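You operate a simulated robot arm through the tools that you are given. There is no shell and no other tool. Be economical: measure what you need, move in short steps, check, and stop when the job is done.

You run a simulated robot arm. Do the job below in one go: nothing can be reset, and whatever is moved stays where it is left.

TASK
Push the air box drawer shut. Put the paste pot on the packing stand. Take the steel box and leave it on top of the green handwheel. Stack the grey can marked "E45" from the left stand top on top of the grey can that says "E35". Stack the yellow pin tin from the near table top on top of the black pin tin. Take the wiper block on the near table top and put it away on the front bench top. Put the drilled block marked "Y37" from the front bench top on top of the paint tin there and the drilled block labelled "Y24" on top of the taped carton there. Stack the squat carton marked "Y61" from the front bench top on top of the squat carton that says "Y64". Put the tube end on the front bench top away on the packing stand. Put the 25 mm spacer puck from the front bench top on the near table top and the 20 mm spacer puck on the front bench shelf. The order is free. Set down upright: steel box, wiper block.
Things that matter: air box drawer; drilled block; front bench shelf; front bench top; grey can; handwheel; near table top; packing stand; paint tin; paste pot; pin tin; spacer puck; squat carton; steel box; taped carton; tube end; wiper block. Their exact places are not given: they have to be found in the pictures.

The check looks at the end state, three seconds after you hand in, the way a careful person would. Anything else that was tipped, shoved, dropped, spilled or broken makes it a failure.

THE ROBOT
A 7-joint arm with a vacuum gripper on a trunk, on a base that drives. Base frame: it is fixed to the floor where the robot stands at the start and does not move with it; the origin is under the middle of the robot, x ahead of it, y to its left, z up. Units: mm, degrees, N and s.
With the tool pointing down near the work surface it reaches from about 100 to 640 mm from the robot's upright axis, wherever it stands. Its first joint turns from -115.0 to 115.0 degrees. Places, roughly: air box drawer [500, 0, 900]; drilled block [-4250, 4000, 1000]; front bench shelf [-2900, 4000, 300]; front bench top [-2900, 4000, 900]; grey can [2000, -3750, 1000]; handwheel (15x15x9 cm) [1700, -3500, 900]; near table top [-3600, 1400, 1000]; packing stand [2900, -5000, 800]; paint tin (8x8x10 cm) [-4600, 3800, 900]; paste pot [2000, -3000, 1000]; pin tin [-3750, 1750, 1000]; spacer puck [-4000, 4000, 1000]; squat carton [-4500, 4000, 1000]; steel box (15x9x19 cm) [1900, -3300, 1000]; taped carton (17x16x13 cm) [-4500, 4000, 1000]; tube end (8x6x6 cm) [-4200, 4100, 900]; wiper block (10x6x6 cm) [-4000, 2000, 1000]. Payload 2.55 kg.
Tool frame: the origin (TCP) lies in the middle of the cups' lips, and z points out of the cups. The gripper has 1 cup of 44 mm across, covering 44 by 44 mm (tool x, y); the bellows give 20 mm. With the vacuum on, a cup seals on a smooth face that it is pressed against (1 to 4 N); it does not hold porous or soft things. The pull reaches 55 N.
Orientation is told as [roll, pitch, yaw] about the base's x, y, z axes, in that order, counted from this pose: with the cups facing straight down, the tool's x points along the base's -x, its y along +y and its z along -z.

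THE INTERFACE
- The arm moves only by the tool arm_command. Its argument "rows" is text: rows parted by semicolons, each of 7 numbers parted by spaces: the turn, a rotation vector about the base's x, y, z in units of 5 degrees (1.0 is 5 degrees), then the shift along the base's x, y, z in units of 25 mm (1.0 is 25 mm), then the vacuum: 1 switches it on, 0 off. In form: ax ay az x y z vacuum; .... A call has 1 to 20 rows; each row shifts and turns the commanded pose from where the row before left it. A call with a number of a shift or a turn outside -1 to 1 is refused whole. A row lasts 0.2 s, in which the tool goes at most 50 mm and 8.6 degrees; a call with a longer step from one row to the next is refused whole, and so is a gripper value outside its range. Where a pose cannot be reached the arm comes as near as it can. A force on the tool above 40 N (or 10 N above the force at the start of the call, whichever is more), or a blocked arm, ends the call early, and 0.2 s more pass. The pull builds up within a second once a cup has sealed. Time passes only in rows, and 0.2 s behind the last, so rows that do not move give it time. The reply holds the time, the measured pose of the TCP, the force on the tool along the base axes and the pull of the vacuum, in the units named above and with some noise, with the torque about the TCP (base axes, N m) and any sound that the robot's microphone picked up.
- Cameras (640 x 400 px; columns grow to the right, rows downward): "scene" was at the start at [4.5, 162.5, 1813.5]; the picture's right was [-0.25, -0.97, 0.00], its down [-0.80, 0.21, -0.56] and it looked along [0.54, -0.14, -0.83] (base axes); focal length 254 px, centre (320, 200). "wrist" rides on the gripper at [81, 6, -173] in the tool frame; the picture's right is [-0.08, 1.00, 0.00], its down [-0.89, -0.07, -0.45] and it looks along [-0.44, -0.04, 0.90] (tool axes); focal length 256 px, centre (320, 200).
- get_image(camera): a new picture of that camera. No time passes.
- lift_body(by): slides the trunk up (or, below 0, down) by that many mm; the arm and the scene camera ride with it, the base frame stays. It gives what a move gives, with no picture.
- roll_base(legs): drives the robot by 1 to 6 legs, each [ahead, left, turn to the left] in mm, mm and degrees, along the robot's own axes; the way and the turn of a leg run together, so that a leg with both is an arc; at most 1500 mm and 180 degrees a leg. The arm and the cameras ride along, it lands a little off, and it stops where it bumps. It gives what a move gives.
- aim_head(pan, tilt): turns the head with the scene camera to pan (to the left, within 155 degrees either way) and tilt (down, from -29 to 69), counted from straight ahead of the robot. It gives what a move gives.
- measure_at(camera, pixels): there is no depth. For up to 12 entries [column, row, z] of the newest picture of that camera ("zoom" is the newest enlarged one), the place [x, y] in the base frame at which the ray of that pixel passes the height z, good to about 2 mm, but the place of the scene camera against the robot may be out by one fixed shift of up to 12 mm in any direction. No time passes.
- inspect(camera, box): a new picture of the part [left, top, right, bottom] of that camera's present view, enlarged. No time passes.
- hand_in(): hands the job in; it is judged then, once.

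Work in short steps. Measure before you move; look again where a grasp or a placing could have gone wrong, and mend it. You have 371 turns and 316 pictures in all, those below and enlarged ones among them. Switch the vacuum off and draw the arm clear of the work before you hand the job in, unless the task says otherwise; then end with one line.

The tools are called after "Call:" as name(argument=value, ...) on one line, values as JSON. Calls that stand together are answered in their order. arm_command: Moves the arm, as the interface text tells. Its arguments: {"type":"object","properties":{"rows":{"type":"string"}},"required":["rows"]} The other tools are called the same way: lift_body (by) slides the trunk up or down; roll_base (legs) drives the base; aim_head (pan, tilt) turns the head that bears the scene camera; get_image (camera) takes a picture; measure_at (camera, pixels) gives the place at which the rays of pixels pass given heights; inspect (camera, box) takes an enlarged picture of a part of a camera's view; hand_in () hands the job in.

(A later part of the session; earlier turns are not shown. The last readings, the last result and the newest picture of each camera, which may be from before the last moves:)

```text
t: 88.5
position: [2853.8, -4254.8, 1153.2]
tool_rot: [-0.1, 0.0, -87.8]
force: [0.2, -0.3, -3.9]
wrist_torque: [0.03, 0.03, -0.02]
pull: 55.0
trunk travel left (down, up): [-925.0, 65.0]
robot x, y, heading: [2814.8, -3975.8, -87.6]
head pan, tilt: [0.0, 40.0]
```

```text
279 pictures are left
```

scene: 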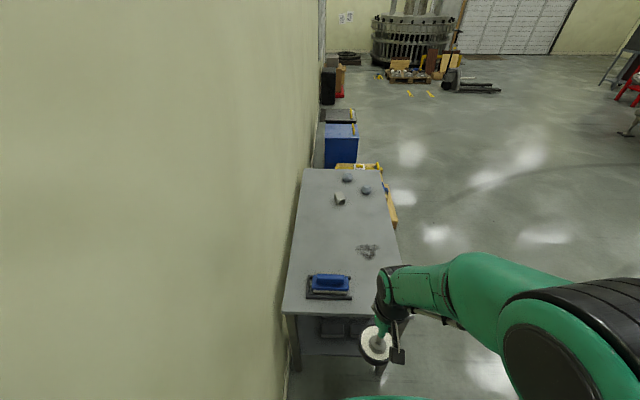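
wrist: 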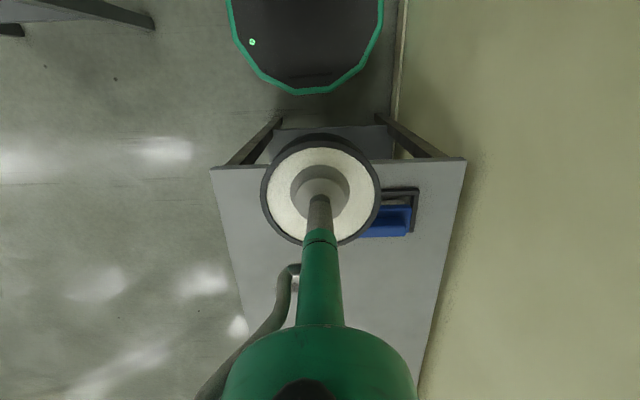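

I move over (2760,-4460) and lower to about z 955, then look.

Call:
arm_command(rows="0 0 0 -0.42 -0.91 0 1;0 0 0 -0.42 -0.91 0 1;0 0 0 -0.42 -0.91 0 1;0 0 0 -0.42 -0.91 0 1;0 0 0 -0.42 -0.91 0 1;0 0 0 -0.42 -0.91 0 1;0 0 0 -0.42 -0.91 0 1;0 0 0 -0.42 -0.91 0 1;0 0 0 -0.42 -0.91 0 1;0 0 0 0 0 -1 1;0 0 0 0 0 -1 1;0 0 0 0 0 -1 1;0 0 0 0 0 -1 1;0 0 0 0 0 -1 1;0 0 0 0 0 -1 1;0 0 0 0 0 -1 1;0 0 0 0 0 -1 1")

Call:
get_image(camera="wrist")

Call:
get_image(camera="scene")

```text
t: 92.1
position: [2760.3, -4462.1, 952.1]
tool_rot: [-0.1, 0.0, -87.8]
force: [-0.4, 0.9, -5.8]
wrist_torque: [0.06, -0.03, 0.0]
pull: 55.2
trunk travel left (down, up): [-925.0, 65.0]
robot x, y, heading: [2815.1, -3975.8, -88.0]
head pan, tilt: [0.0, 40.0]
```

```text
278 pictures are left
```

wrist: 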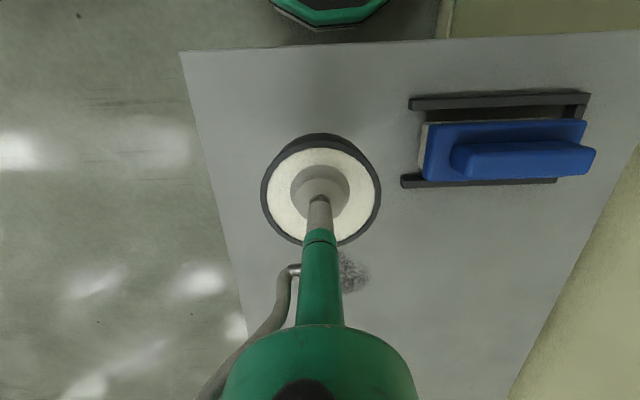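

```text
277 pictures are left
```

scene: 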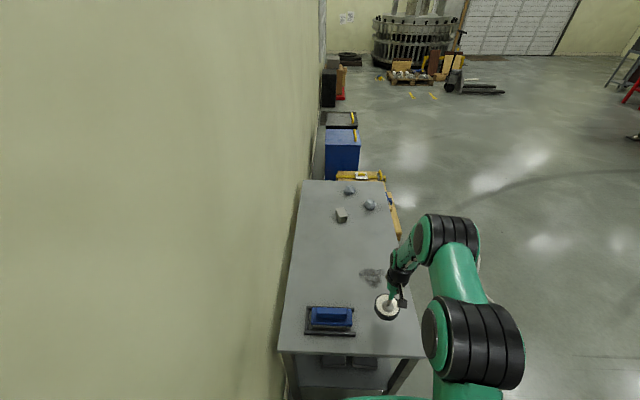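

The spot is clear. I lower further in decreasing steps to feel the contact.

Call:
arm_command(rows="0 0 0 0 0 -1 1;0 0 0 0 0 -1 1;0 0 0 0 0 -0.8 1;0 0 0 0 0 -0.3 1;0 0 0 0 0 -0.3 1;0 0 0 0 0 0 1")

Call:
get_image(camera="wrist")

```text
t: 93.5
position: [2758.8, -4460.1, 868.7]
tool_rot: [-0.1, 0.0, -87.9]
force: [0.9, -0.6, -5.1]
wrist_torque: [0.04, -0.01, 0.0]
pull: 55.0
trunk travel left (down, up): [-925.0, 65.0]
robot x, y, heading: [2811.8, -3977.0, -87.8]
head pan, tilt: [0.0, 40.0]
```

```text
276 pictures are left
```

wrist: 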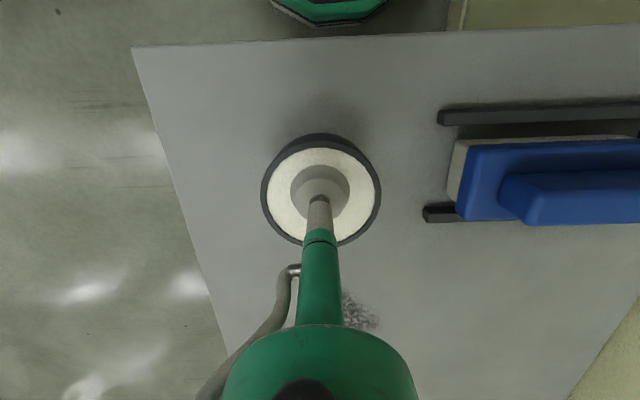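

Still free. I continue down in 5 mm steps.

Call:
arm_command(rows="0 0 0 0 0 -0.2 1;0 0 0 0 0 -0.2 1;0 0 0 0 0 -0.2 1;0 0 0 0 0 -0.2 1;0 0 0 0 0 0 1")

```text
t: 94.7
position: [2760.3, -4459.4, 849.7]
tool_rot: [-0.1, 0.0, -87.7]
force: [0.4, 0.2, -4.1]
wrist_torque: [-0.01, 0.02, 0.01]
pull: 55.2
trunk travel left (down, up): [-925.0, 65.0]
robot x, y, heading: [2812.2, -3973.6, -87.9]
head pan, tilt: [0.0, 40.0]
```

Call:
arm_command(rows="0 0 0 0 0 -0.16 1;0 0 0 0 0 -0.16 1;0 0 0 0 0 0 1")

```text
t: 95.5
position: [2759.7, -4459.6, 840.2]
tool_rot: [-0.1, 0.0, -87.7]
force: [0.1, 0.6, -4.3]
wrist_torque: [0.01, -0.02, -0.01]
pull: 54.9
trunk travel left (down, up): [-925.0, 65.0]
robot x, y, heading: [2808.2, -3978.4, -87.8]
head pan, tilt: [0.0, 40.0]
```

No contact yet at 840; I go on by 4 mm steps.

Call:
arm_command(rows="0 0 0 0 0 -0.16 1;0 0 0 0 0 -0.16 1;0 0 0 0 0 -0.16 1;0 0 0 0 0 0 1")

Call:
inspect(camera="scene", box=[340, 270, 440, 340])

```text
t: 96.5
position: [2759.1, -4461.6, 830.5]
tool_rot: [-0.2, -0.4, -87.8]
force: [-1.4, 2.8, 22.0]
wrist_torque: [0.11, -0.15, 0.03]
pull: 54.4
trunk travel left (down, up): [-925.0, 65.0]
robot x, y, heading: [2811.7, -3978.0, -87.9]
head pan, tilt: [0.0, 40.0]
```

```text
5.71 times, centred on (390, 305) of scene
```

zoom: 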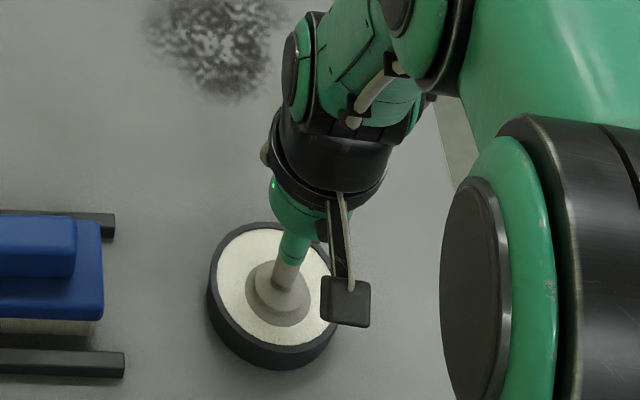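

Contact at TCP z≈832. I ease up a touch, release the vacuum, wait, and lift away.

Call:
arm_command(rows="0 0 0 0 0 0.06 1;0 0 0 0 0 0 0;0 0 0 0 0 0 0;0 0 0 0 0 0 0;0 0 0 0 0 0 0;0 0 0 0 0 0.3 0;0 0 0 0 0 0.6 0;0 0 0 0 0 1 0;0 0 0 0 0 1 0;0 0 0 0 0 1 0;0 0 0 0 0 1 0")

Call:
inspect(camera="scene", box=[320, 260, 440, 340])

```text
t: 98.9
position: [2761.7, -4458.0, 951.7]
tool_rot: [-0.2, 0.0, -87.9]
force: [0.0, 0.0, -0.3]
wrist_torque: [-0.01, -0.01, -0.01]
pull: 0.1
trunk travel left (down, up): [-925.0, 65.0]
robot x, y, heading: [2814.6, -3974.9, -87.7]
head pan, tilt: [0.0, 40.0]
```

```text
5.00 times, centred on (380, 300) of scene
```

zoom: 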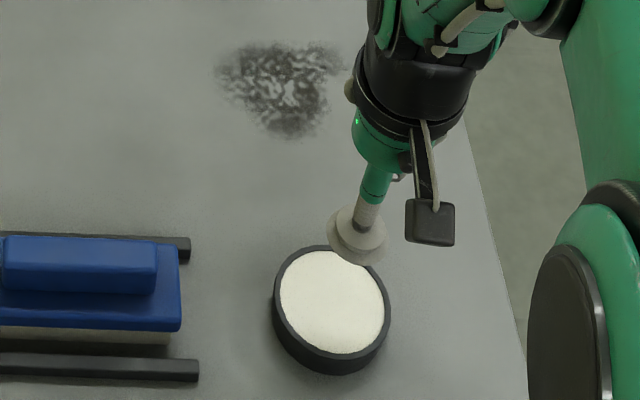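

The pot stands well. I retract the arm and look to the right at the cans on the left stand.

Call:
arm_command(rows="0 0 0 0.4 0.9 1 0;0 0 0 0.4 0.9 1 0;0 0 0 0.4 0.9 1 0;0 0 0 0.4 0.9 1 0;0 0 0 0.4 0.9 1 0;0 0 0 0.4 0.9 1 0;0 0 0 0.4 0.9 1 0;0 0 0 0.4 0.9 1 0;0 0 0 0.4 0.9 0 0")

Call:
roll_base(legs=[[60, 0, 0]])

Call:
aim_head(pan=-92, tilt=40)

Call:
inspect(camera="scene", box=[220, 140, 420, 265])

```text
t: 100.9
position: [2848.9, -4253.6, 1151.0]
tool_rot: [-0.2, -0.1, -88.0]
force: [0.7, -0.6, 0.1]
wrist_torque: [-0.03, -0.01, 0.01]
pull: 0.1
trunk travel left (down, up): [-925.0, 65.0]
robot x, y, heading: [2811.8, -3977.8, -87.7]
head pan, tilt: [0.0, 40.0]
```

```text
t: 101.8
position: [2851.3, -4313.2, 1151.6]
tool_rot: [-0.1, 0.0, -87.8]
force: [0.5, -0.5, -0.1]
wrist_torque: [-0.02, 0.0, -0.01]
pull: 0.1
trunk travel left (down, up): [-925.0, 65.0]
robot x, y, heading: [2812.9, -4032.9, -88.0]
head pan, tilt: [0.0, 40.0]
```

```text
t: 103.5
position: [2851.7, -4314.0, 1151.4]
tool_rot: [-0.1, 0.0, -87.9]
force: [-0.3, 0.0, 0.3]
wrist_torque: [-0.04, 0.0, -0.01]
pull: 0.0
trunk travel left (down, up): [-925.0, 65.0]
robot x, y, heading: [2814.6, -4032.7, -88.2]
head pan, tilt: [-92.0, 40.0]
```

```text
3.20 times, centred on (320, 202) of scene
```

zoom: 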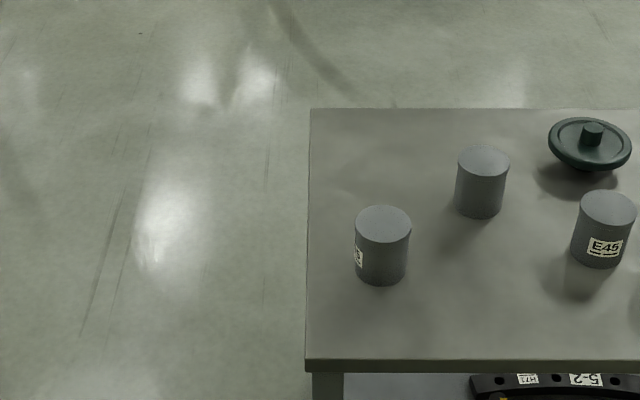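

Call:
inspect(camera="scene", box=[325, 200, 355, 230])

Call:
measure_at(camera="zoom", pixels=[[320, 200, 900]])

```text
13.33 times, centred on (340, 215) of scene
```

zoom: 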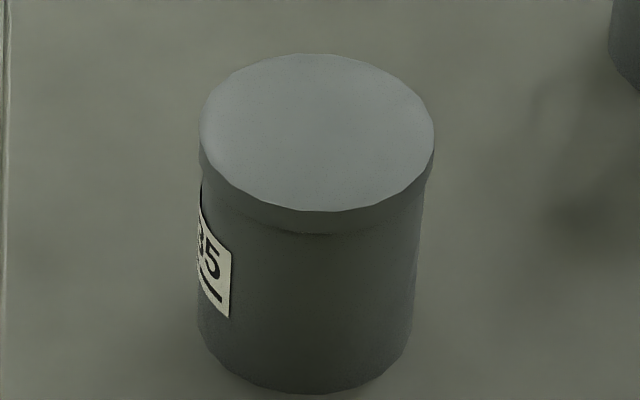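

```text
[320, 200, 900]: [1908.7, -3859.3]
```

The label ends in "5", so this far can is E35. I back up, turn to face the stand (-x), and approach between the two cans.

Call:
roll_base(legs=[[-310, 0, 0], [0, 0, -92], [350, 0, 0]])

Call:
aim_head(pan=0, tilt=50)

Call:
get_image(camera="scene")

Call:
get_image(camera="wrist")

```text
t: 111.4
position: [2162.2, -3758.7, 1152.2]
tool_rot: [-0.1, 0.0, -179.0]
force: [0.4, 0.2, 0.3]
wrist_torque: [-0.02, 0.03, -0.02]
pull: 0.2
trunk travel left (down, up): [-925.0, 65.0]
robot x, y, heading: [2444.9, -3725.6, -179.0]
head pan, tilt: [-92.0, 40.0]
```

```text
t: 113.1
position: [2162.1, -3758.8, 1152.3]
tool_rot: [-0.1, 0.0, -178.9]
force: [0.3, 0.5, 0.2]
wrist_torque: [0.01, 0.01, -0.01]
pull: 0.0
trunk travel left (down, up): [-925.0, 65.0]
robot x, y, heading: [2442.7, -3729.5, -179.1]
head pan, tilt: [0.0, 50.0]
```

```text
271 pictures are left
```

scene: 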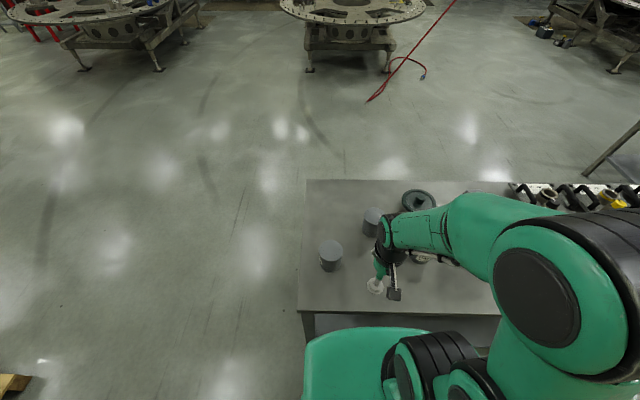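

```text
270 pictures are left
```

wrist: 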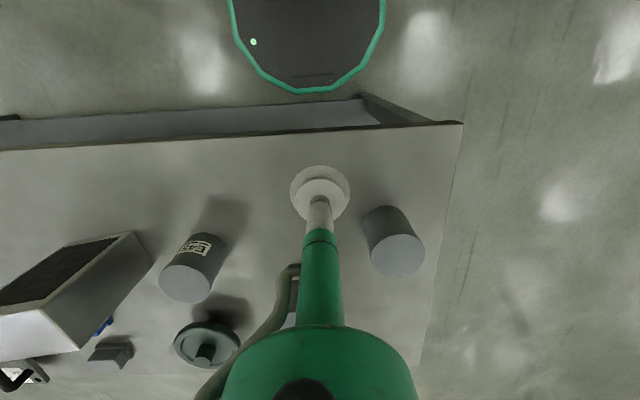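

Can tops show in the wrist picture: E45 at (187,281), E35 at (397,256). I measure both cameras at several heights to settle the top height.

Call:
measure_at(camera="wrist", pixels=[[187, 281, 980], [187, 281, 1000], [397, 256, 980], [397, 256, 1000], [397, 256, 1020], [207, 347, 960]])

Call:
measure_at(camera="scene", pixels=[[331, 247, 980], [331, 247, 1000], [331, 247, 1020]])

```text
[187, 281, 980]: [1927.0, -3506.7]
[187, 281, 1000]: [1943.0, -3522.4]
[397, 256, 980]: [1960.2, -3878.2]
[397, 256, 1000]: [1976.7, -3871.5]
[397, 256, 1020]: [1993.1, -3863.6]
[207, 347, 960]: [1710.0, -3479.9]
```

```text
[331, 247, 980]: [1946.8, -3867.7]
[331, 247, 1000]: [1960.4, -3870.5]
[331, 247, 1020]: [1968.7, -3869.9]
```

I move above E45 at roughly (1945,-3522) and lower to z≈1075.

Call:
arm_command(rows="0 0 0 -0.87 0.95 0 0;0 0 0 -0.87 0.95 0 0;0 0 0 -0.87 0.95 0 0;0 0 0 -0.87 0.95 0 0;0 0 0 -0.87 0.95 0 0;0 0 0 -0.87 0.95 0 0;0 0 0 -0.87 0.95 0 0;0 0 0 -0.87 0.95 0 0;0 0 0 -0.87 0.95 0 0;0 0 0 -0.87 0.95 0 0;0 0 0 0 0 -1 0;0 0 0 0 0 -1 0;0 0 0 0 0 -1 0;0 0 0 0 0 0 0")

Call:
get_image(camera="wrist")

```text
t: 116.1
position: [1942.6, -3520.3, 1077.1]
tool_rot: [-0.2, -0.1, -178.9]
force: [1.1, 0.6, -0.4]
wrist_torque: [-0.01, 0.02, -0.01]
pull: 0.1
trunk travel left (down, up): [-925.0, 65.0]
robot x, y, heading: [2438.9, -3728.5, -178.7]
head pan, tilt: [0.0, 50.0]
```

```text
269 pictures are left
```

wrist: 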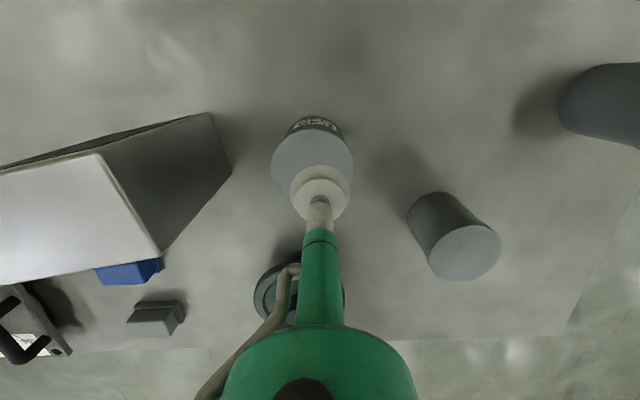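

The top disc spans columns 271–354 with its near edge at row ~130. I measure it at z 990–1010.

Call:
measure_at(camera="wrist", pixels=[[271, 168, 990], [354, 168, 990], [312, 130, 990], [271, 168, 1005], [354, 168, 1005], [312, 130, 1005], [466, 252, 990], [466, 252, 1005]])

```text
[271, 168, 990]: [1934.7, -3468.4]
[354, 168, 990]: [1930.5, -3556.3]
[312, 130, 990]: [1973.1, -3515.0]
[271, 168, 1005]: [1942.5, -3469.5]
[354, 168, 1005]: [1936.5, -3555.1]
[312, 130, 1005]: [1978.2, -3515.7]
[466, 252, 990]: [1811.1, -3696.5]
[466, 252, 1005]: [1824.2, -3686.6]
```

Centre ≈ (1934,-3512). I shift there and come down with the vacuum on, in small steps.

Call:
arm_command(rows="0 0 0 -0.34 0.33 -1 0;0 0 0 0 0 -0.8 1;0 0 0 0 0 -0.4 1;0 0 0 0 0 -0.3 1;0 0 0 0 0 -0.3 1;0 0 0 0 0 0 1;0 0 0 0 0 0 1")

```text
t: 117.7
position: [1936.7, -3512.5, 1006.1]
tool_rot: [0.0, 0.0, -178.9]
force: [-0.6, -0.6, 0.2]
wrist_torque: [0.02, -0.02, -0.01]
pull: 55.0
trunk travel left (down, up): [-925.0, 65.0]
robot x, y, heading: [2444.2, -3731.4, -178.9]
head pan, tilt: [0.0, 50.0]
```

Sealed. I lift it up and read the weight.

Call:
arm_command(rows="0 0 0 0 0 0.4 1;0 0 0 0 0 0.8 1;0 0 0 0 0 1 1;0 0 0 0 0 1 1;0 0 0 0 0 1 1;0 0 0 0 0 1 1;0 0 0 0 0 1 1;0 0 0 0 0 0 1")

Call:
get_image(camera="wrist")

```text
t: 119.5
position: [1936.8, -3513.6, 1162.2]
tool_rot: [-0.1, 0.0, -178.9]
force: [-0.6, -0.7, -4.8]
wrist_torque: [0.0, -0.06, 0.0]
pull: 55.4
trunk travel left (down, up): [-925.0, 65.0]
robot x, y, heading: [2441.5, -3724.3, -178.8]
head pan, tilt: [0.0, 50.0]
```

```text
268 pictures are left
```

wrist: 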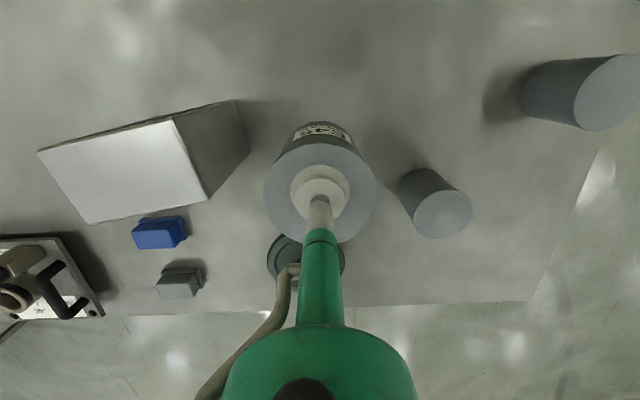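

Held centrally (4.8 N). I move sideways toward E35, stopping at y≈-3740 to measure its top.

Call:
arm_command(rows="0 0 0 0.1 -0.9 0 1;0 0 0 0.1 -1 0 1;0 0 0 0.1 -1 0 1;0 0 0 0.1 -1 0 1;0 0 0 0.1 -1 0 1;0 0 0 0.1 -1 0 1;0 0 0 0.1 -1 0 1;0 0 0 0.1 -1 0 1;0 0 0 0.1 -1 0 1;0 0 0 0 0 0 1")

Call:
get_image(camera="wrist")

```text
t: 121.7
position: [1956.3, -3736.3, 1160.6]
tool_rot: [-0.2, -0.1, -178.9]
force: [-0.7, 0.1, -5.1]
wrist_torque: [0.01, -0.03, 0.0]
pull: 54.7
trunk travel left (down, up): [-925.0, 65.0]
robot x, y, heading: [2440.9, -3725.2, -178.7]
head pan, tilt: [0.0, 50.0]
```

```text
267 pictures are left
```

wrist: 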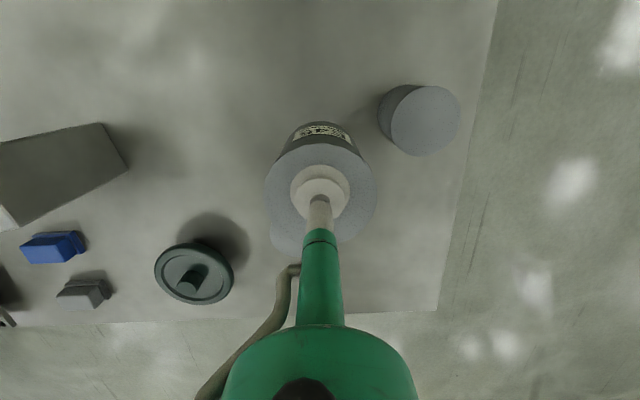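

E35's top disc is centred near (425,121), spanning 391–460 by 86–156. I measure it at z=1003.

Call:
inspect(camera="wrist", box=[360, 70, 480, 170])

Call:
measure_at(camera="wrist", pixels=[[425, 121, 1003], [391, 121, 1003], [460, 121, 1003], [425, 86, 1003], [425, 156, 1003]])

```text
4.00 times, centred on (420, 120) of wrist
```

zoom: 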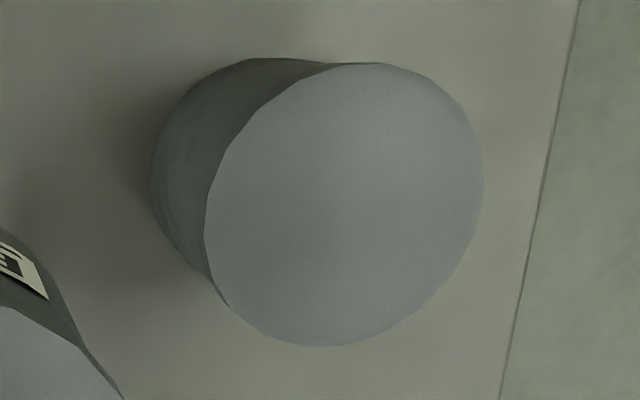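

```text
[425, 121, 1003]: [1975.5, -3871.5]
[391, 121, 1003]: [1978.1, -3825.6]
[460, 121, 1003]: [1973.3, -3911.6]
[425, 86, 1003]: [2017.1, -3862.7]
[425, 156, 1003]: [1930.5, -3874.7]
```

E35's centre is (1975,-3870). I move over it and lower to just above the expected contact (TCP ≈1106).

Call:
arm_command(rows="0 0 0 0.13 -0.89 0 1;0 0 0 0.13 -0.89 0 1;0 0 0 0.13 -0.89 0 1;0 0 0 0.13 -0.89 0 1;0 0 0 0.13 -0.89 0 1;0 0 0 0.13 -0.89 0 1;0 0 0 0 0 -0.8 1;0 0 0 0 0 -0.6 1;0 0 0 0 0 0 1")

Call:
get_image(camera="wrist")

Call:
get_image(camera="scene")

```text
t: 123.7
position: [1979.2, -3868.3, 1127.5]
tool_rot: [-0.1, 0.0, -179.0]
force: [0.1, -0.9, -4.7]
wrist_torque: [-0.02, -0.01, 0.01]
pull: 54.8
trunk travel left (down, up): [-925.0, 65.0]
robot x, y, heading: [2436.9, -3727.3, -178.8]
head pan, tilt: [0.0, 50.0]
```

```text
265 pictures are left
```

wrist: 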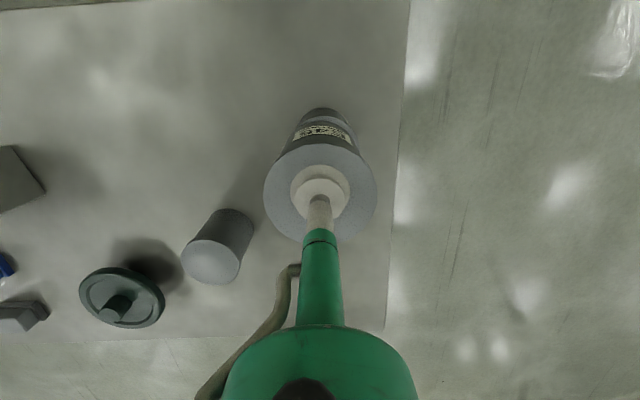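

```text
264 pictures are left
```

scene: 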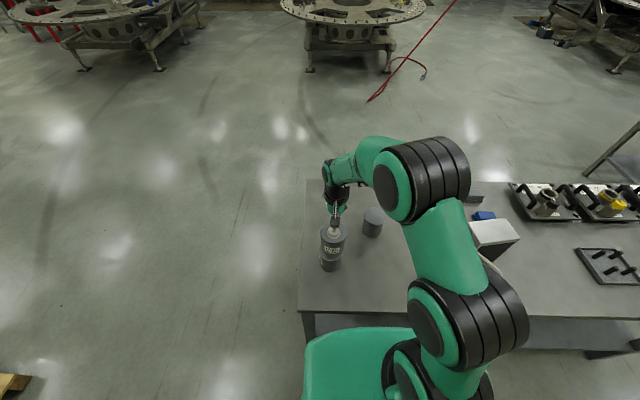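

I zoom on the pair to check alignment before contact.

Call:
inspect(camera="scene", box=[300, 190, 380, 280])

Call:
inspect(camera="wrist", box=[250, 95, 390, 185])

```text
4.44 times, centred on (340, 235) of scene
```

zoom: 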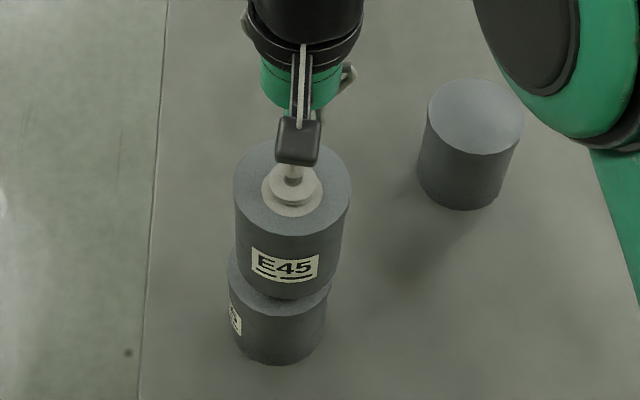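

```text
4.44 times, centred on (320, 140) of wrist
```

zoom: 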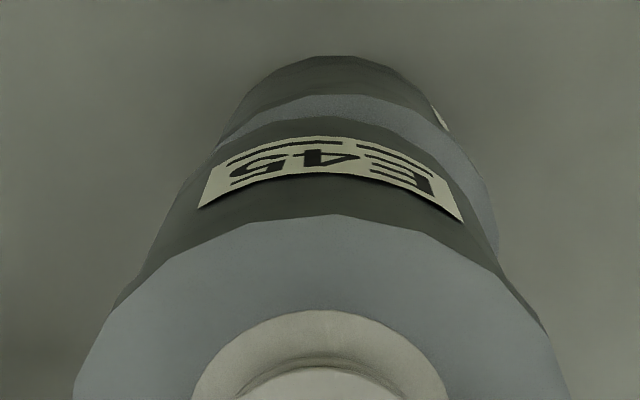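

The two edges suggest E35 is ~5 mm further toward -y and ~3 mm toward -x. I correct and lower to contact.

Call:
arm_command(rows="0 0 0 -0.12 -0.2 -0.3 1;0 0 0 0 0 -0.2 1;0 0 0 0 0 -0.12 1;0 0 0 0 0 0 1")

```text
t: 124.7
position: [1975.3, -3874.7, 1111.2]
tool_rot: [-0.2, 0.0, -178.8]
force: [0.0, -0.9, -4.7]
wrist_torque: [0.02, -0.03, 0.0]
pull: 55.2
trunk travel left (down, up): [-925.0, 65.0]
robot x, y, heading: [2443.9, -3724.6, -178.9]
head pan, tilt: [0.0, 50.0]
```

No contact at 1111; I go on in 3 mm steps.

Call:
arm_command(rows="0 0 0 0 0 -0.12 1;0 0 0 0 0 -0.12 1;0 0 0 0 0 0 1")

```text
t: 125.5
position: [1975.6, -3873.5, 1107.1]
tool_rot: [-0.3, 0.0, -178.9]
force: [-0.3, 0.5, -4.1]
wrist_torque: [-0.01, -0.03, -0.01]
pull: 54.9
trunk travel left (down, up): [-925.0, 65.0]
robot x, y, heading: [2445.6, -3729.2, -178.8]
head pan, tilt: [0.0, 50.0]
```

Still hanging free; 3 mm steps more.

Call:
arm_command(rows="0 0 0 0 0 -0.12 1;0 0 0 0 0 -0.12 1;0 0 0 0 0 0 1")

```text
t: 126.3
position: [1973.9, -3873.9, 1100.3]
tool_rot: [0.0, -0.1, -178.9]
force: [1.3, 0.0, 0.0]
wrist_torque: [-0.03, 0.09, 0.02]
pull: 55.3
trunk travel left (down, up): [-925.0, 65.0]
robot x, y, heading: [2442.4, -3728.8, -178.9]
head pan, tilt: [0.0, 50.0]
```

The weight has come off the tool (force 0): the can rests on E35. I release, wait and lift slowly.

Call:
arm_command(rows="0 0 0 0 0 -0.04 1;0 0 0 0 0 0 0;0 0 0 0 0 0 0;0 0 0 0 0 0 0;0 0 0 0 0 0 0;0 0 0 0 0 0.3 0;0 0 0 0 0 0.6 0;0 0 0 0 0 1 0;0 0 0 0 0 1 0")

Call:
inspect(camera="scene", box=[290, 180, 390, 280])

Call:
get_image(camera="wrist")

```text
t: 128.3
position: [1974.1, -3872.8, 1170.9]
tool_rot: [-0.1, 0.1, -178.9]
force: [0.8, 0.3, 0.2]
wrist_torque: [0.0, 0.0, -0.01]
pull: 0.1
trunk travel left (down, up): [-925.0, 65.0]
robot x, y, heading: [2444.7, -3727.6, -178.9]
head pan, tilt: [0.0, 50.0]
```

```text
4.00 times, centred on (340, 230) of scene
```

zoom: 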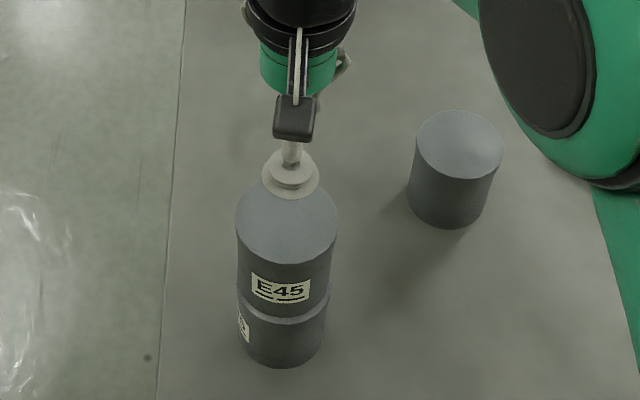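

```text
260 pictures are left
```

wrist: 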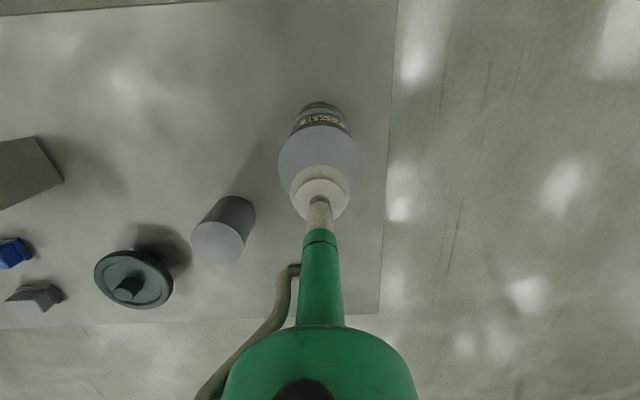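

E45 stands neatly on E35. I retract the arm and shift the base to y≈-3320 in front of the steel box.

Call:
arm_command(rows="0 0 0 0.2 0 1 0;0 0 0 1 0.5 0.5 0;0 0 0 1 0.7 0 0;0 0 0 1 0.7 0 0;0 0 0 1 0.7 0 0;0 0 0 1 0.7 0 0;0 0 0 1 0.7 0 0;0 0 0 1 0.7 0 0;0 0 0 1 0.7 0 0")

Call:
roll_base(legs=[[0, -405, 0]])

Call:
get_image(camera="wrist")

Call:
get_image(camera="scene")

```text
t: 130.3
position: [2181.9, -3736.7, 1207.8]
tool_rot: [-0.1, 0.1, -178.8]
force: [-0.5, 0.8, -1.3]
wrist_torque: [0.01, 0.01, -0.01]
pull: 0.2
trunk travel left (down, up): [-925.0, 65.0]
robot x, y, heading: [2443.5, -3726.0, -178.7]
head pan, tilt: [0.0, 50.0]
```

```text
t: 132.8
position: [2174.0, -3334.4, 1207.4]
tool_rot: [-0.1, 0.0, -179.3]
force: [0.0, 0.9, -0.9]
wrist_torque: [0.04, 0.0, 0.02]
pull: 0.1
trunk travel left (down, up): [-925.0, 65.0]
robot x, y, heading: [2439.7, -3326.2, -179.1]
head pan, tilt: [0.0, 50.0]
```

```text
259 pictures are left
```

wrist: 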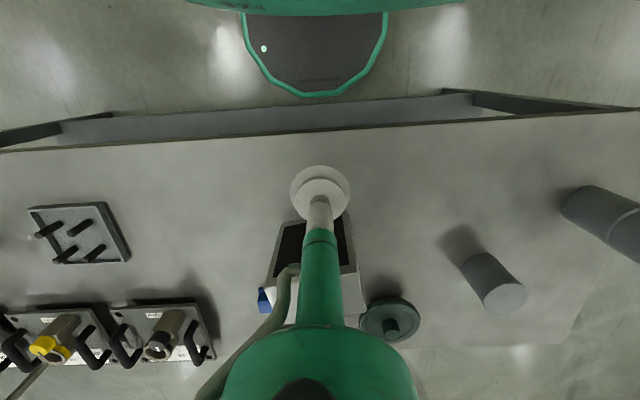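

```text
258 pictures are left
```

scene: 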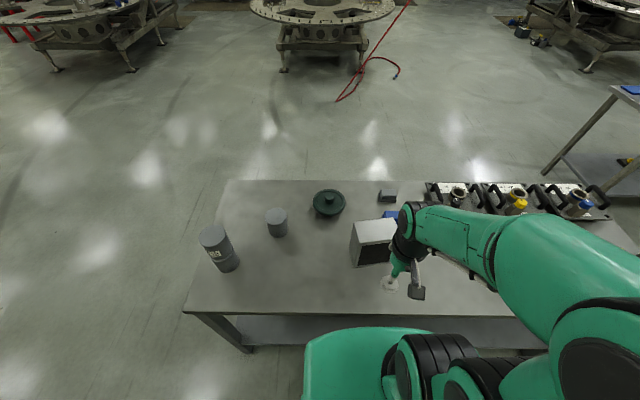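

I zoom on the steel box to measure its top.

Call:
inspect(camera="scene", box=[300, 180, 420, 280])

Call:
measure_at(camera="zoom", pixels=[[219, 167, 1090], [212, 269, 1090], [390, 155, 1090], [226, 348, 900], [118, 90, 990], [118, 90, 970]])

```text
4.00 times, centred on (360, 230) of scene
```

zoom: 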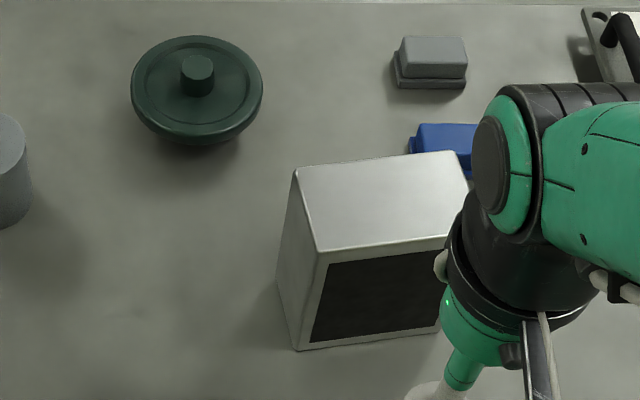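

```text
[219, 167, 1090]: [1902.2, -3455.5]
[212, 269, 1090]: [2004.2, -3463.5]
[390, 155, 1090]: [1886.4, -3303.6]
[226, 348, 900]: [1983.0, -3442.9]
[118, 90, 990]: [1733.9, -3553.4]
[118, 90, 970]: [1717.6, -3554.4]
```

Now with the right pixels: far-left (295,170), near-left (318,252), far-right (452,152), foot (297,349), hub top (198,62).

Call:
measure_at(camera="zoom", pixels=[[295, 170, 1090], [318, 252, 1090], [452, 152, 1090], [297, 349, 900], [295, 170, 1075], [318, 252, 1075], [198, 65, 990], [198, 65, 975], [131, 95, 960], [263, 90, 960]])

```text
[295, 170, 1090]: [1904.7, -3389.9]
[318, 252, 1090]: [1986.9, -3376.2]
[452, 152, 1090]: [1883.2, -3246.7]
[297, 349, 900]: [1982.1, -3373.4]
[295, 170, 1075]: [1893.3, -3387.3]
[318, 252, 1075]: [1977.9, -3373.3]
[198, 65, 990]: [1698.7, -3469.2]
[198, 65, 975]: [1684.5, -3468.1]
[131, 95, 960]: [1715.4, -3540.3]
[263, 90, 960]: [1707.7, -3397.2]
```

Box top centre is near (1940,-3312), top z≈1088, turned by ~8°. I move above it and look with the wrist camera.

Call:
arm_command(rows="0 0 0 -0.9 0.08 0 0;0 0 0 -0.9 0.08 0 0;0 0 0 -0.9 0.08 0 0;0 0 0 -0.9 0.08 0 0;0 0 0 -0.9 0.08 0 0;0 0 0 -0.9 0.08 0 0;0 0 0 -0.9 0.08 0 0;0 0 0 -0.9 0.08 0 0;0 0 0 -0.9 0.08 0 0;0 0 0 -0.9 0.08 0 0;0 0 0 0 0 0 0")

Call:
get_image(camera="wrist")

```text
t: 135.2
position: [1947.1, -3313.7, 1210.1]
tool_rot: [-0.2, 0.2, -179.3]
force: [0.9, 0.6, -0.8]
wrist_torque: [0.03, 0.0, 0.01]
pull: 0.2
trunk travel left (down, up): [-925.0, 65.0]
robot x, y, heading: [2434.8, -3324.4, -179.2]
head pan, tilt: [0.0, 50.0]
```

```text
256 pictures are left
```

wrist: 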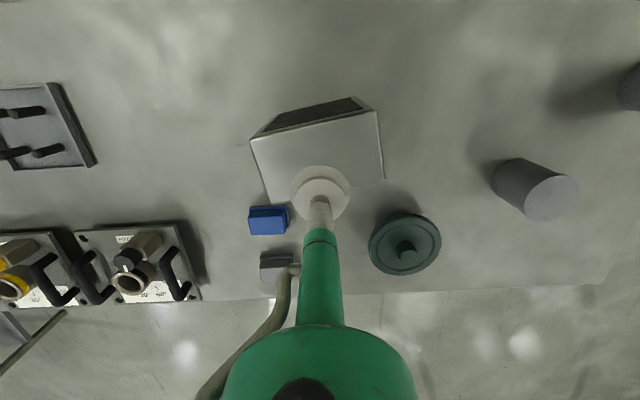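

Top corners in the wrist view: (250,138), (377,112), (384,183), (268,203). I measure at 1088, and the hub at (405,244).

Call:
measure_at(camera="wrist", pixels=[[250, 138, 1088], [377, 112, 1088], [384, 183, 1088], [268, 203, 1088], [405, 246, 985], [405, 242, 960]])

Call:
inspect(camera="wrist", box=[235, 80, 455, 290])

```text
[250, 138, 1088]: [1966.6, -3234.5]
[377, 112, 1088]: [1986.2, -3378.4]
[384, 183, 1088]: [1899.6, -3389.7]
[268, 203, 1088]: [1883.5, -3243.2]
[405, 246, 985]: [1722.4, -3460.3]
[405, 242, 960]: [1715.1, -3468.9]
```

```text
1.90 times, centred on (345, 185) of wrist
```

zoom: 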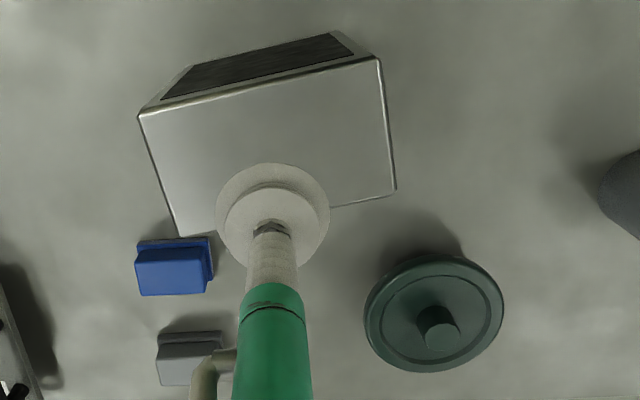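

Top centre is (1934,-3311). I shift there and descend with vacuum on to seal.

Call:
arm_command(rows="0 0 0 -0.52 0.1 -1 0;0 0 0 0 0 -1 0;0 0 0 0 0 -1 0;0 0 0 0 0 -0.8 1;0 0 0 0 0 -0.3 1;0 0 0 0 0 -0.2 1;0 0 0 0 0 0 1;0 0 0 0 0 0 1")

```text
t: 137.0
position: [1936.2, -3312.1, 1099.4]
tool_rot: [-0.2, 0.0, -179.3]
force: [-0.1, 0.4, 0.3]
wrist_torque: [0.0, 0.01, -0.02]
pull: 0.0
trunk travel left (down, up): [-925.0, 65.0]
robot x, y, heading: [2432.7, -3326.1, -179.4]
head pan, tilt: [0.0, 50.0]
```

Not yet sealed at 1099; I go down in 4 mm steps.

Call:
arm_command(rows="0 0 0 0 0 -0.16 1;0 0 0 0 0 -0.16 1;0 0 0 0 0 0 1;0 0 0 0 0 0 1")

```text
t: 138.0
position: [1937.2, -3311.8, 1090.3]
tool_rot: [-0.1, 0.3, -179.4]
force: [2.3, 0.3, 0.5]
wrist_torque: [-0.06, -0.21, 0.08]
pull: 54.8
trunk travel left (down, up): [-925.0, 65.0]
robot x, y, heading: [2433.4, -3327.9, -179.2]
head pan, tilt: [0.0, 50.0]
```

Sealed. I lift it gently by ~30 mm and read force and torque for its balance.

Call:
arm_command(rows="0 0 0 0 0 0.3 1;0 0 0 0 0 0.5 1;0 0 0 0 0 0.6 1;0 0 0 0 0 0 1;0 0 0 0 0 0 1;0 0 0 0 0 0 1")

Call:
get_image(camera="wrist")

```text
t: 139.4
position: [1934.1, -3310.7, 1127.1]
tool_rot: [-0.1, 0.2, -179.3]
force: [0.7, -0.2, -15.8]
wrist_torque: [0.02, -0.11, -0.03]
pull: 54.7
trunk travel left (down, up): [-925.0, 65.0]
robot x, y, heading: [2433.7, -3326.1, -179.5]
head pan, tilt: [0.0, 50.0]
```

```text
254 pictures are left
```

wrist: 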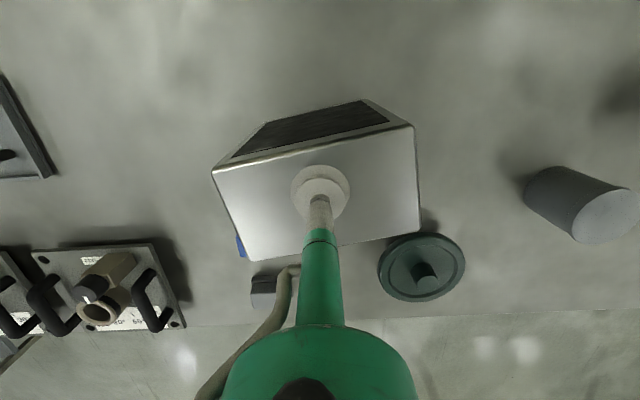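

It weighs 15.8 N with almost balanced torque. I lift and retract it.

Call:
arm_command(rows="0 0 0 0 0 0.8 1;0 0 0 0 0 1 1;0 0 0 0 0 1 1;0 0 0 0.6 0 1 1;0 0 0 0.8 0 0.6 1;0 0 0 0.9 0 0 1;0 0 0 0.9 0 0 1;0 0 0 0.9 0 0 1;0 0 0 0.9 0 0 1;0 0 0 0.9 0 0 1;0 0 0 0.9 0 0 1;0 0 0 0.9 0 0 1;0 0 0 0.6 0 0 1;0 0 0 0 0 0 1;0 0 0 0 0 0 1")

Call:
roll_base(legs=[[-150, 0, 0]])

```text
t: 142.6
position: [2141.1, -3313.1, 1236.2]
tool_rot: [-0.1, 0.0, -179.3]
force: [0.8, 0.1, -15.5]
wrist_torque: [-0.01, -0.13, 0.0]
pull: 54.7
trunk travel left (down, up): [-925.0, 65.0]
robot x, y, heading: [2437.6, -3325.3, -179.4]
head pan, tilt: [0.0, 50.0]
```

```text
t: 143.9
position: [2289.1, -3311.9, 1238.4]
tool_rot: [-0.2, 0.2, -179.1]
force: [0.3, -0.6, -15.6]
wrist_torque: [0.02, -0.07, 0.01]
pull: 54.6
trunk travel left (down, up): [-925.0, 65.0]
robot x, y, heading: [2587.1, -3328.4, -179.0]
head pan, tilt: [0.0, 50.0]
```

The balance point is ~6.5 mm toward my front from the cup. I drive back around the stand's left end to the front.

Call:
roll_base(legs=[[-26, -1500, 0], [599, -60, 0], [699, -42, 0], [604, 240, 0], [0, 0, 179]])

```text
refused: leg 1 is longer than a leg can be; nothing moved
```

Leg 1 was a hair too long; I shorten it.

Call:
roll_base(legs=[[-26, -1490, 0], [599, -70, 0], [699, -42, 0], [604, 240, 0], [0, 0, 179]])

```text
t: 168.6
position: [999.9, -1919.7, 1236.9]
tool_rot: [-0.1, 0.1, 6.9]
force: [0.2, -0.4, -16.6]
wrist_torque: [0.0, 0.11, 0.0]
pull: 55.1
trunk travel left (down, up): [-925.0, 65.0]
robot x, y, heading: [710.0, -1937.4, 6.9]
head pan, tilt: [0.0, 50.0]
```

I straighten the heading and drive along the front to y≈-3450.

Call:
roll_base(legs=[[0, 0, -6.9], [100, -1490, 0]])

Call:
aim_head(pan=0, tilt=42)

Call:
get_image(camera="scene")

```text
t: 176.5
position: [1100.8, -3425.6, 1237.1]
tool_rot: [-0.1, 0.1, 0.2]
force: [0.0, -0.4, -16.1]
wrist_torque: [-0.01, 0.11, -0.01]
pull: 54.6
trunk travel left (down, up): [-925.0, 65.0]
robot x, y, heading: [806.7, -3406.6, 0.3]
head pan, tilt: [0.0, 50.0]
```

```text
t: 177.2
position: [1098.6, -3424.3, 1236.9]
tool_rot: [-0.1, 0.3, 0.2]
force: [-0.3, 0.1, -16.0]
wrist_torque: [0.01, 0.14, -0.01]
pull: 55.0
trunk travel left (down, up): [-925.0, 65.0]
robot x, y, heading: [807.6, -3406.5, 0.4]
head pan, tilt: [0.0, 42.0]
```

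```text
253 pictures are left
```

scene: 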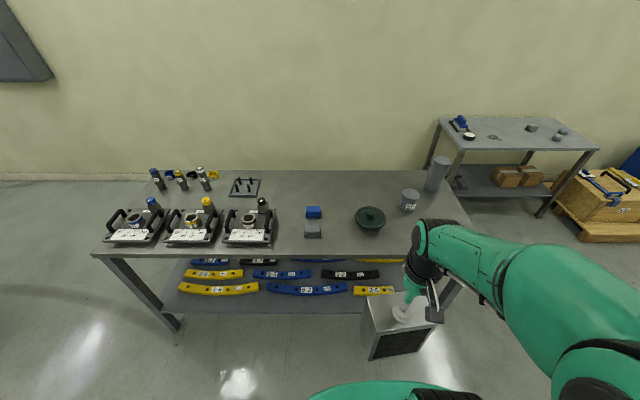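

The handwheel shows at (371,217). I drive up to the stand's front edge.

Call:
roll_base(legs=[[390, -30, 0]])

Call:
get_image(camera="scene")

Call:
get_image(camera="wrist")

```text
t: 179.6
position: [1485.6, -3460.2, 1236.4]
tool_rot: [-0.1, 0.3, -0.5]
force: [0.6, 0.3, -15.3]
wrist_torque: [0.01, 0.1, -0.02]
pull: 55.0
trunk travel left (down, up): [-925.0, 65.0]
robot x, y, heading: [1194.1, -3436.4, -0.4]
head pan, tilt: [0.0, 42.0]
```

```text
252 pictures are left
```

scene: 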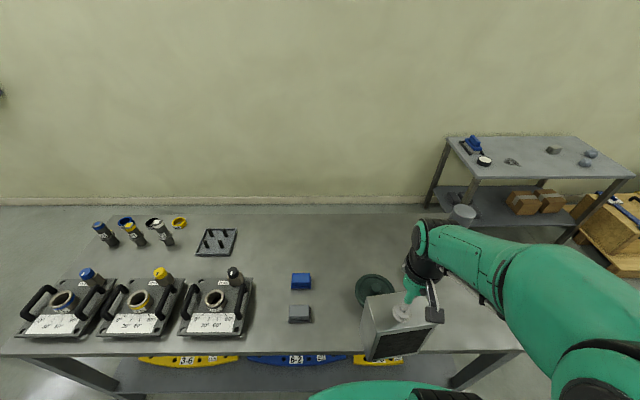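

```text
251 pictures are left
```

wrist: 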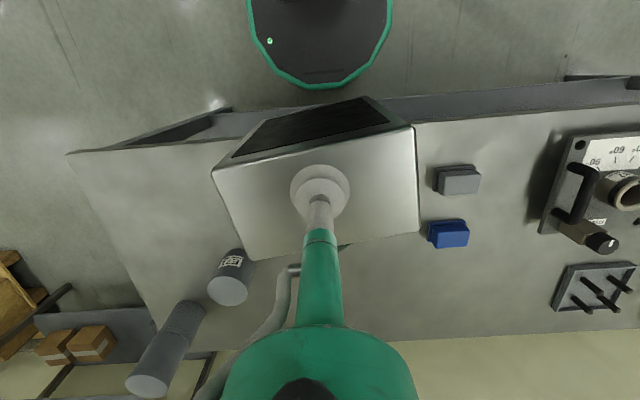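

The wheel is hidden by the box in the wrist view. I shift the arm 175 mm to +y to see the wheel with the wrist camera.

Call:
arm_command(rows="0 0 0 0 1 0 1;0 0 0 0 1 0 1;0 0 0 0 1 0 1;0 0 0 0 1 0 1;0 0 0 0 1 0 1;0 0 0 0 1 0 1;0 0 0 0 1 0 1;0 0 0 0 0 0 1;0 0 0 0 0 0 1")

Call:
get_image(camera="wrist")

Call:
inspect(camera="scene", box=[330, 250, 430, 330])

```text
t: 181.6
position: [1485.6, -3284.3, 1236.9]
tool_rot: [-0.2, 0.3, -0.5]
force: [0.1, -0.3, -15.6]
wrist_torque: [0.0, 0.13, 0.0]
pull: 55.4
trunk travel left (down, up): [-925.0, 65.0]
robot x, y, heading: [1194.7, -3438.8, -0.6]
head pan, tilt: [0.0, 42.0]
```

```text
250 pictures are left
```

wrist: 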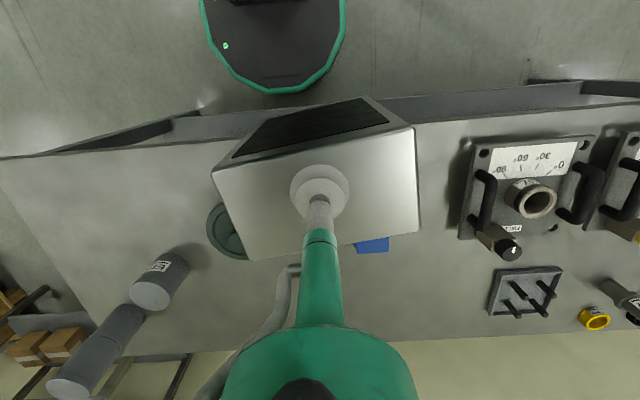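

```text
5.00 times, centred on (380, 290) of scene
```

zoom: 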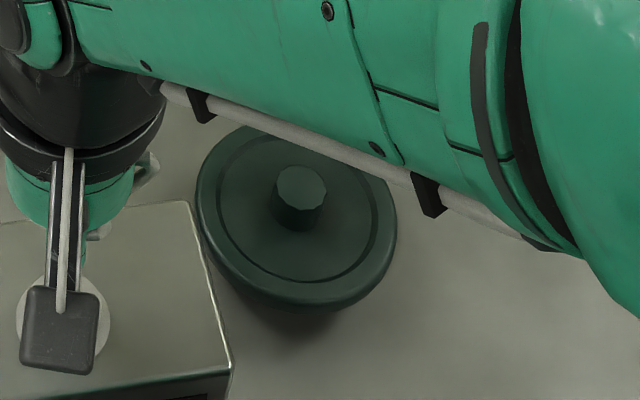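

The hub is ~40 mm wide. I shift another 125 mm to see it fully in the wrist camera.

Call:
arm_command(rows="0 0 0 0 1 0 1;0 0 0 0 1 0 1;0 0 0 0 1 0 1;0 0 0 0 1 0 1;0 0 0 0 1 0 1;0 0 0 0 1 0 1;0 0 0 0 0 0 1")

Call:
inspect(camera="wrist", box=[60, 160, 240, 290])

Call:
inspect(camera="scene", box=[330, 250, 430, 330])

```text
t: 183.2
position: [1486.8, -3133.0, 1237.3]
tool_rot: [-0.2, 0.3, -0.5]
force: [0.0, -0.9, -15.6]
wrist_torque: [0.02, 0.16, -0.02]
pull: 54.9
trunk travel left (down, up): [-925.0, 65.0]
robot x, y, heading: [1192.5, -3439.9, -0.3]
head pan, tilt: [0.0, 42.0]
```

```text
3.08 times, centred on (150, 225) of wrist
```

zoom: 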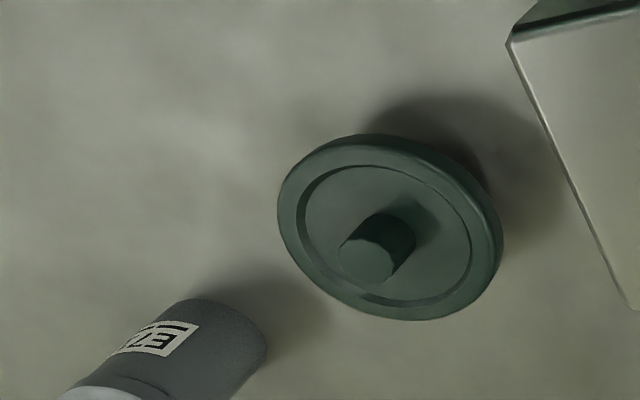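

```text
5.00 times, centred on (380, 290) of scene
```

zoom: 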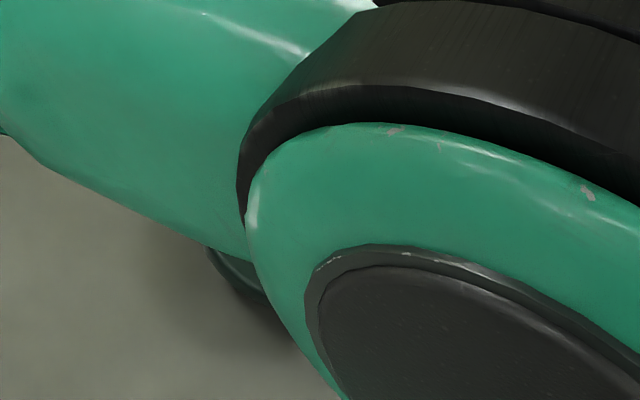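

I measure the hub top at (166.6,245.5) for z=990 and the disc centre at (172.7,233.8) for z 950–960.

Call:
get_image(camera="wrist")

Call:
measure_at(camera="wrist", pixels=[[166.6, 245.5, 990], [166.6, 245.5, 980], [172.7, 233.8, 950], [172.7, 233.8, 960], [175.6, 236.4, 950], [175.6, 236.4, 960]])

```text
246 pictures are left
```

wrist: 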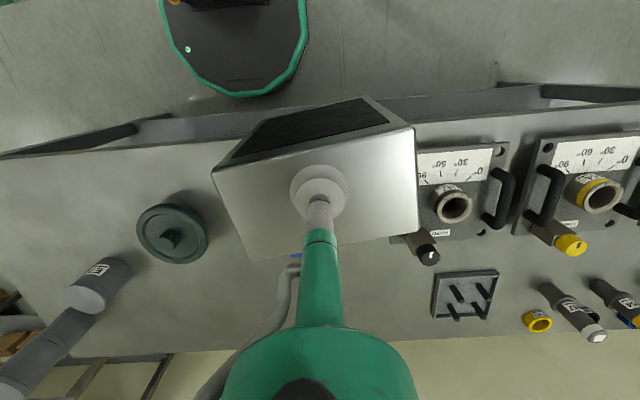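

```text
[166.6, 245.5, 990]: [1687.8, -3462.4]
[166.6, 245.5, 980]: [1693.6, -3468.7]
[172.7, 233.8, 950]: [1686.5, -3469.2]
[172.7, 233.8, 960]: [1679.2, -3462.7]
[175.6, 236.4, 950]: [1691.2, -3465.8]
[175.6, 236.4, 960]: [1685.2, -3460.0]
```

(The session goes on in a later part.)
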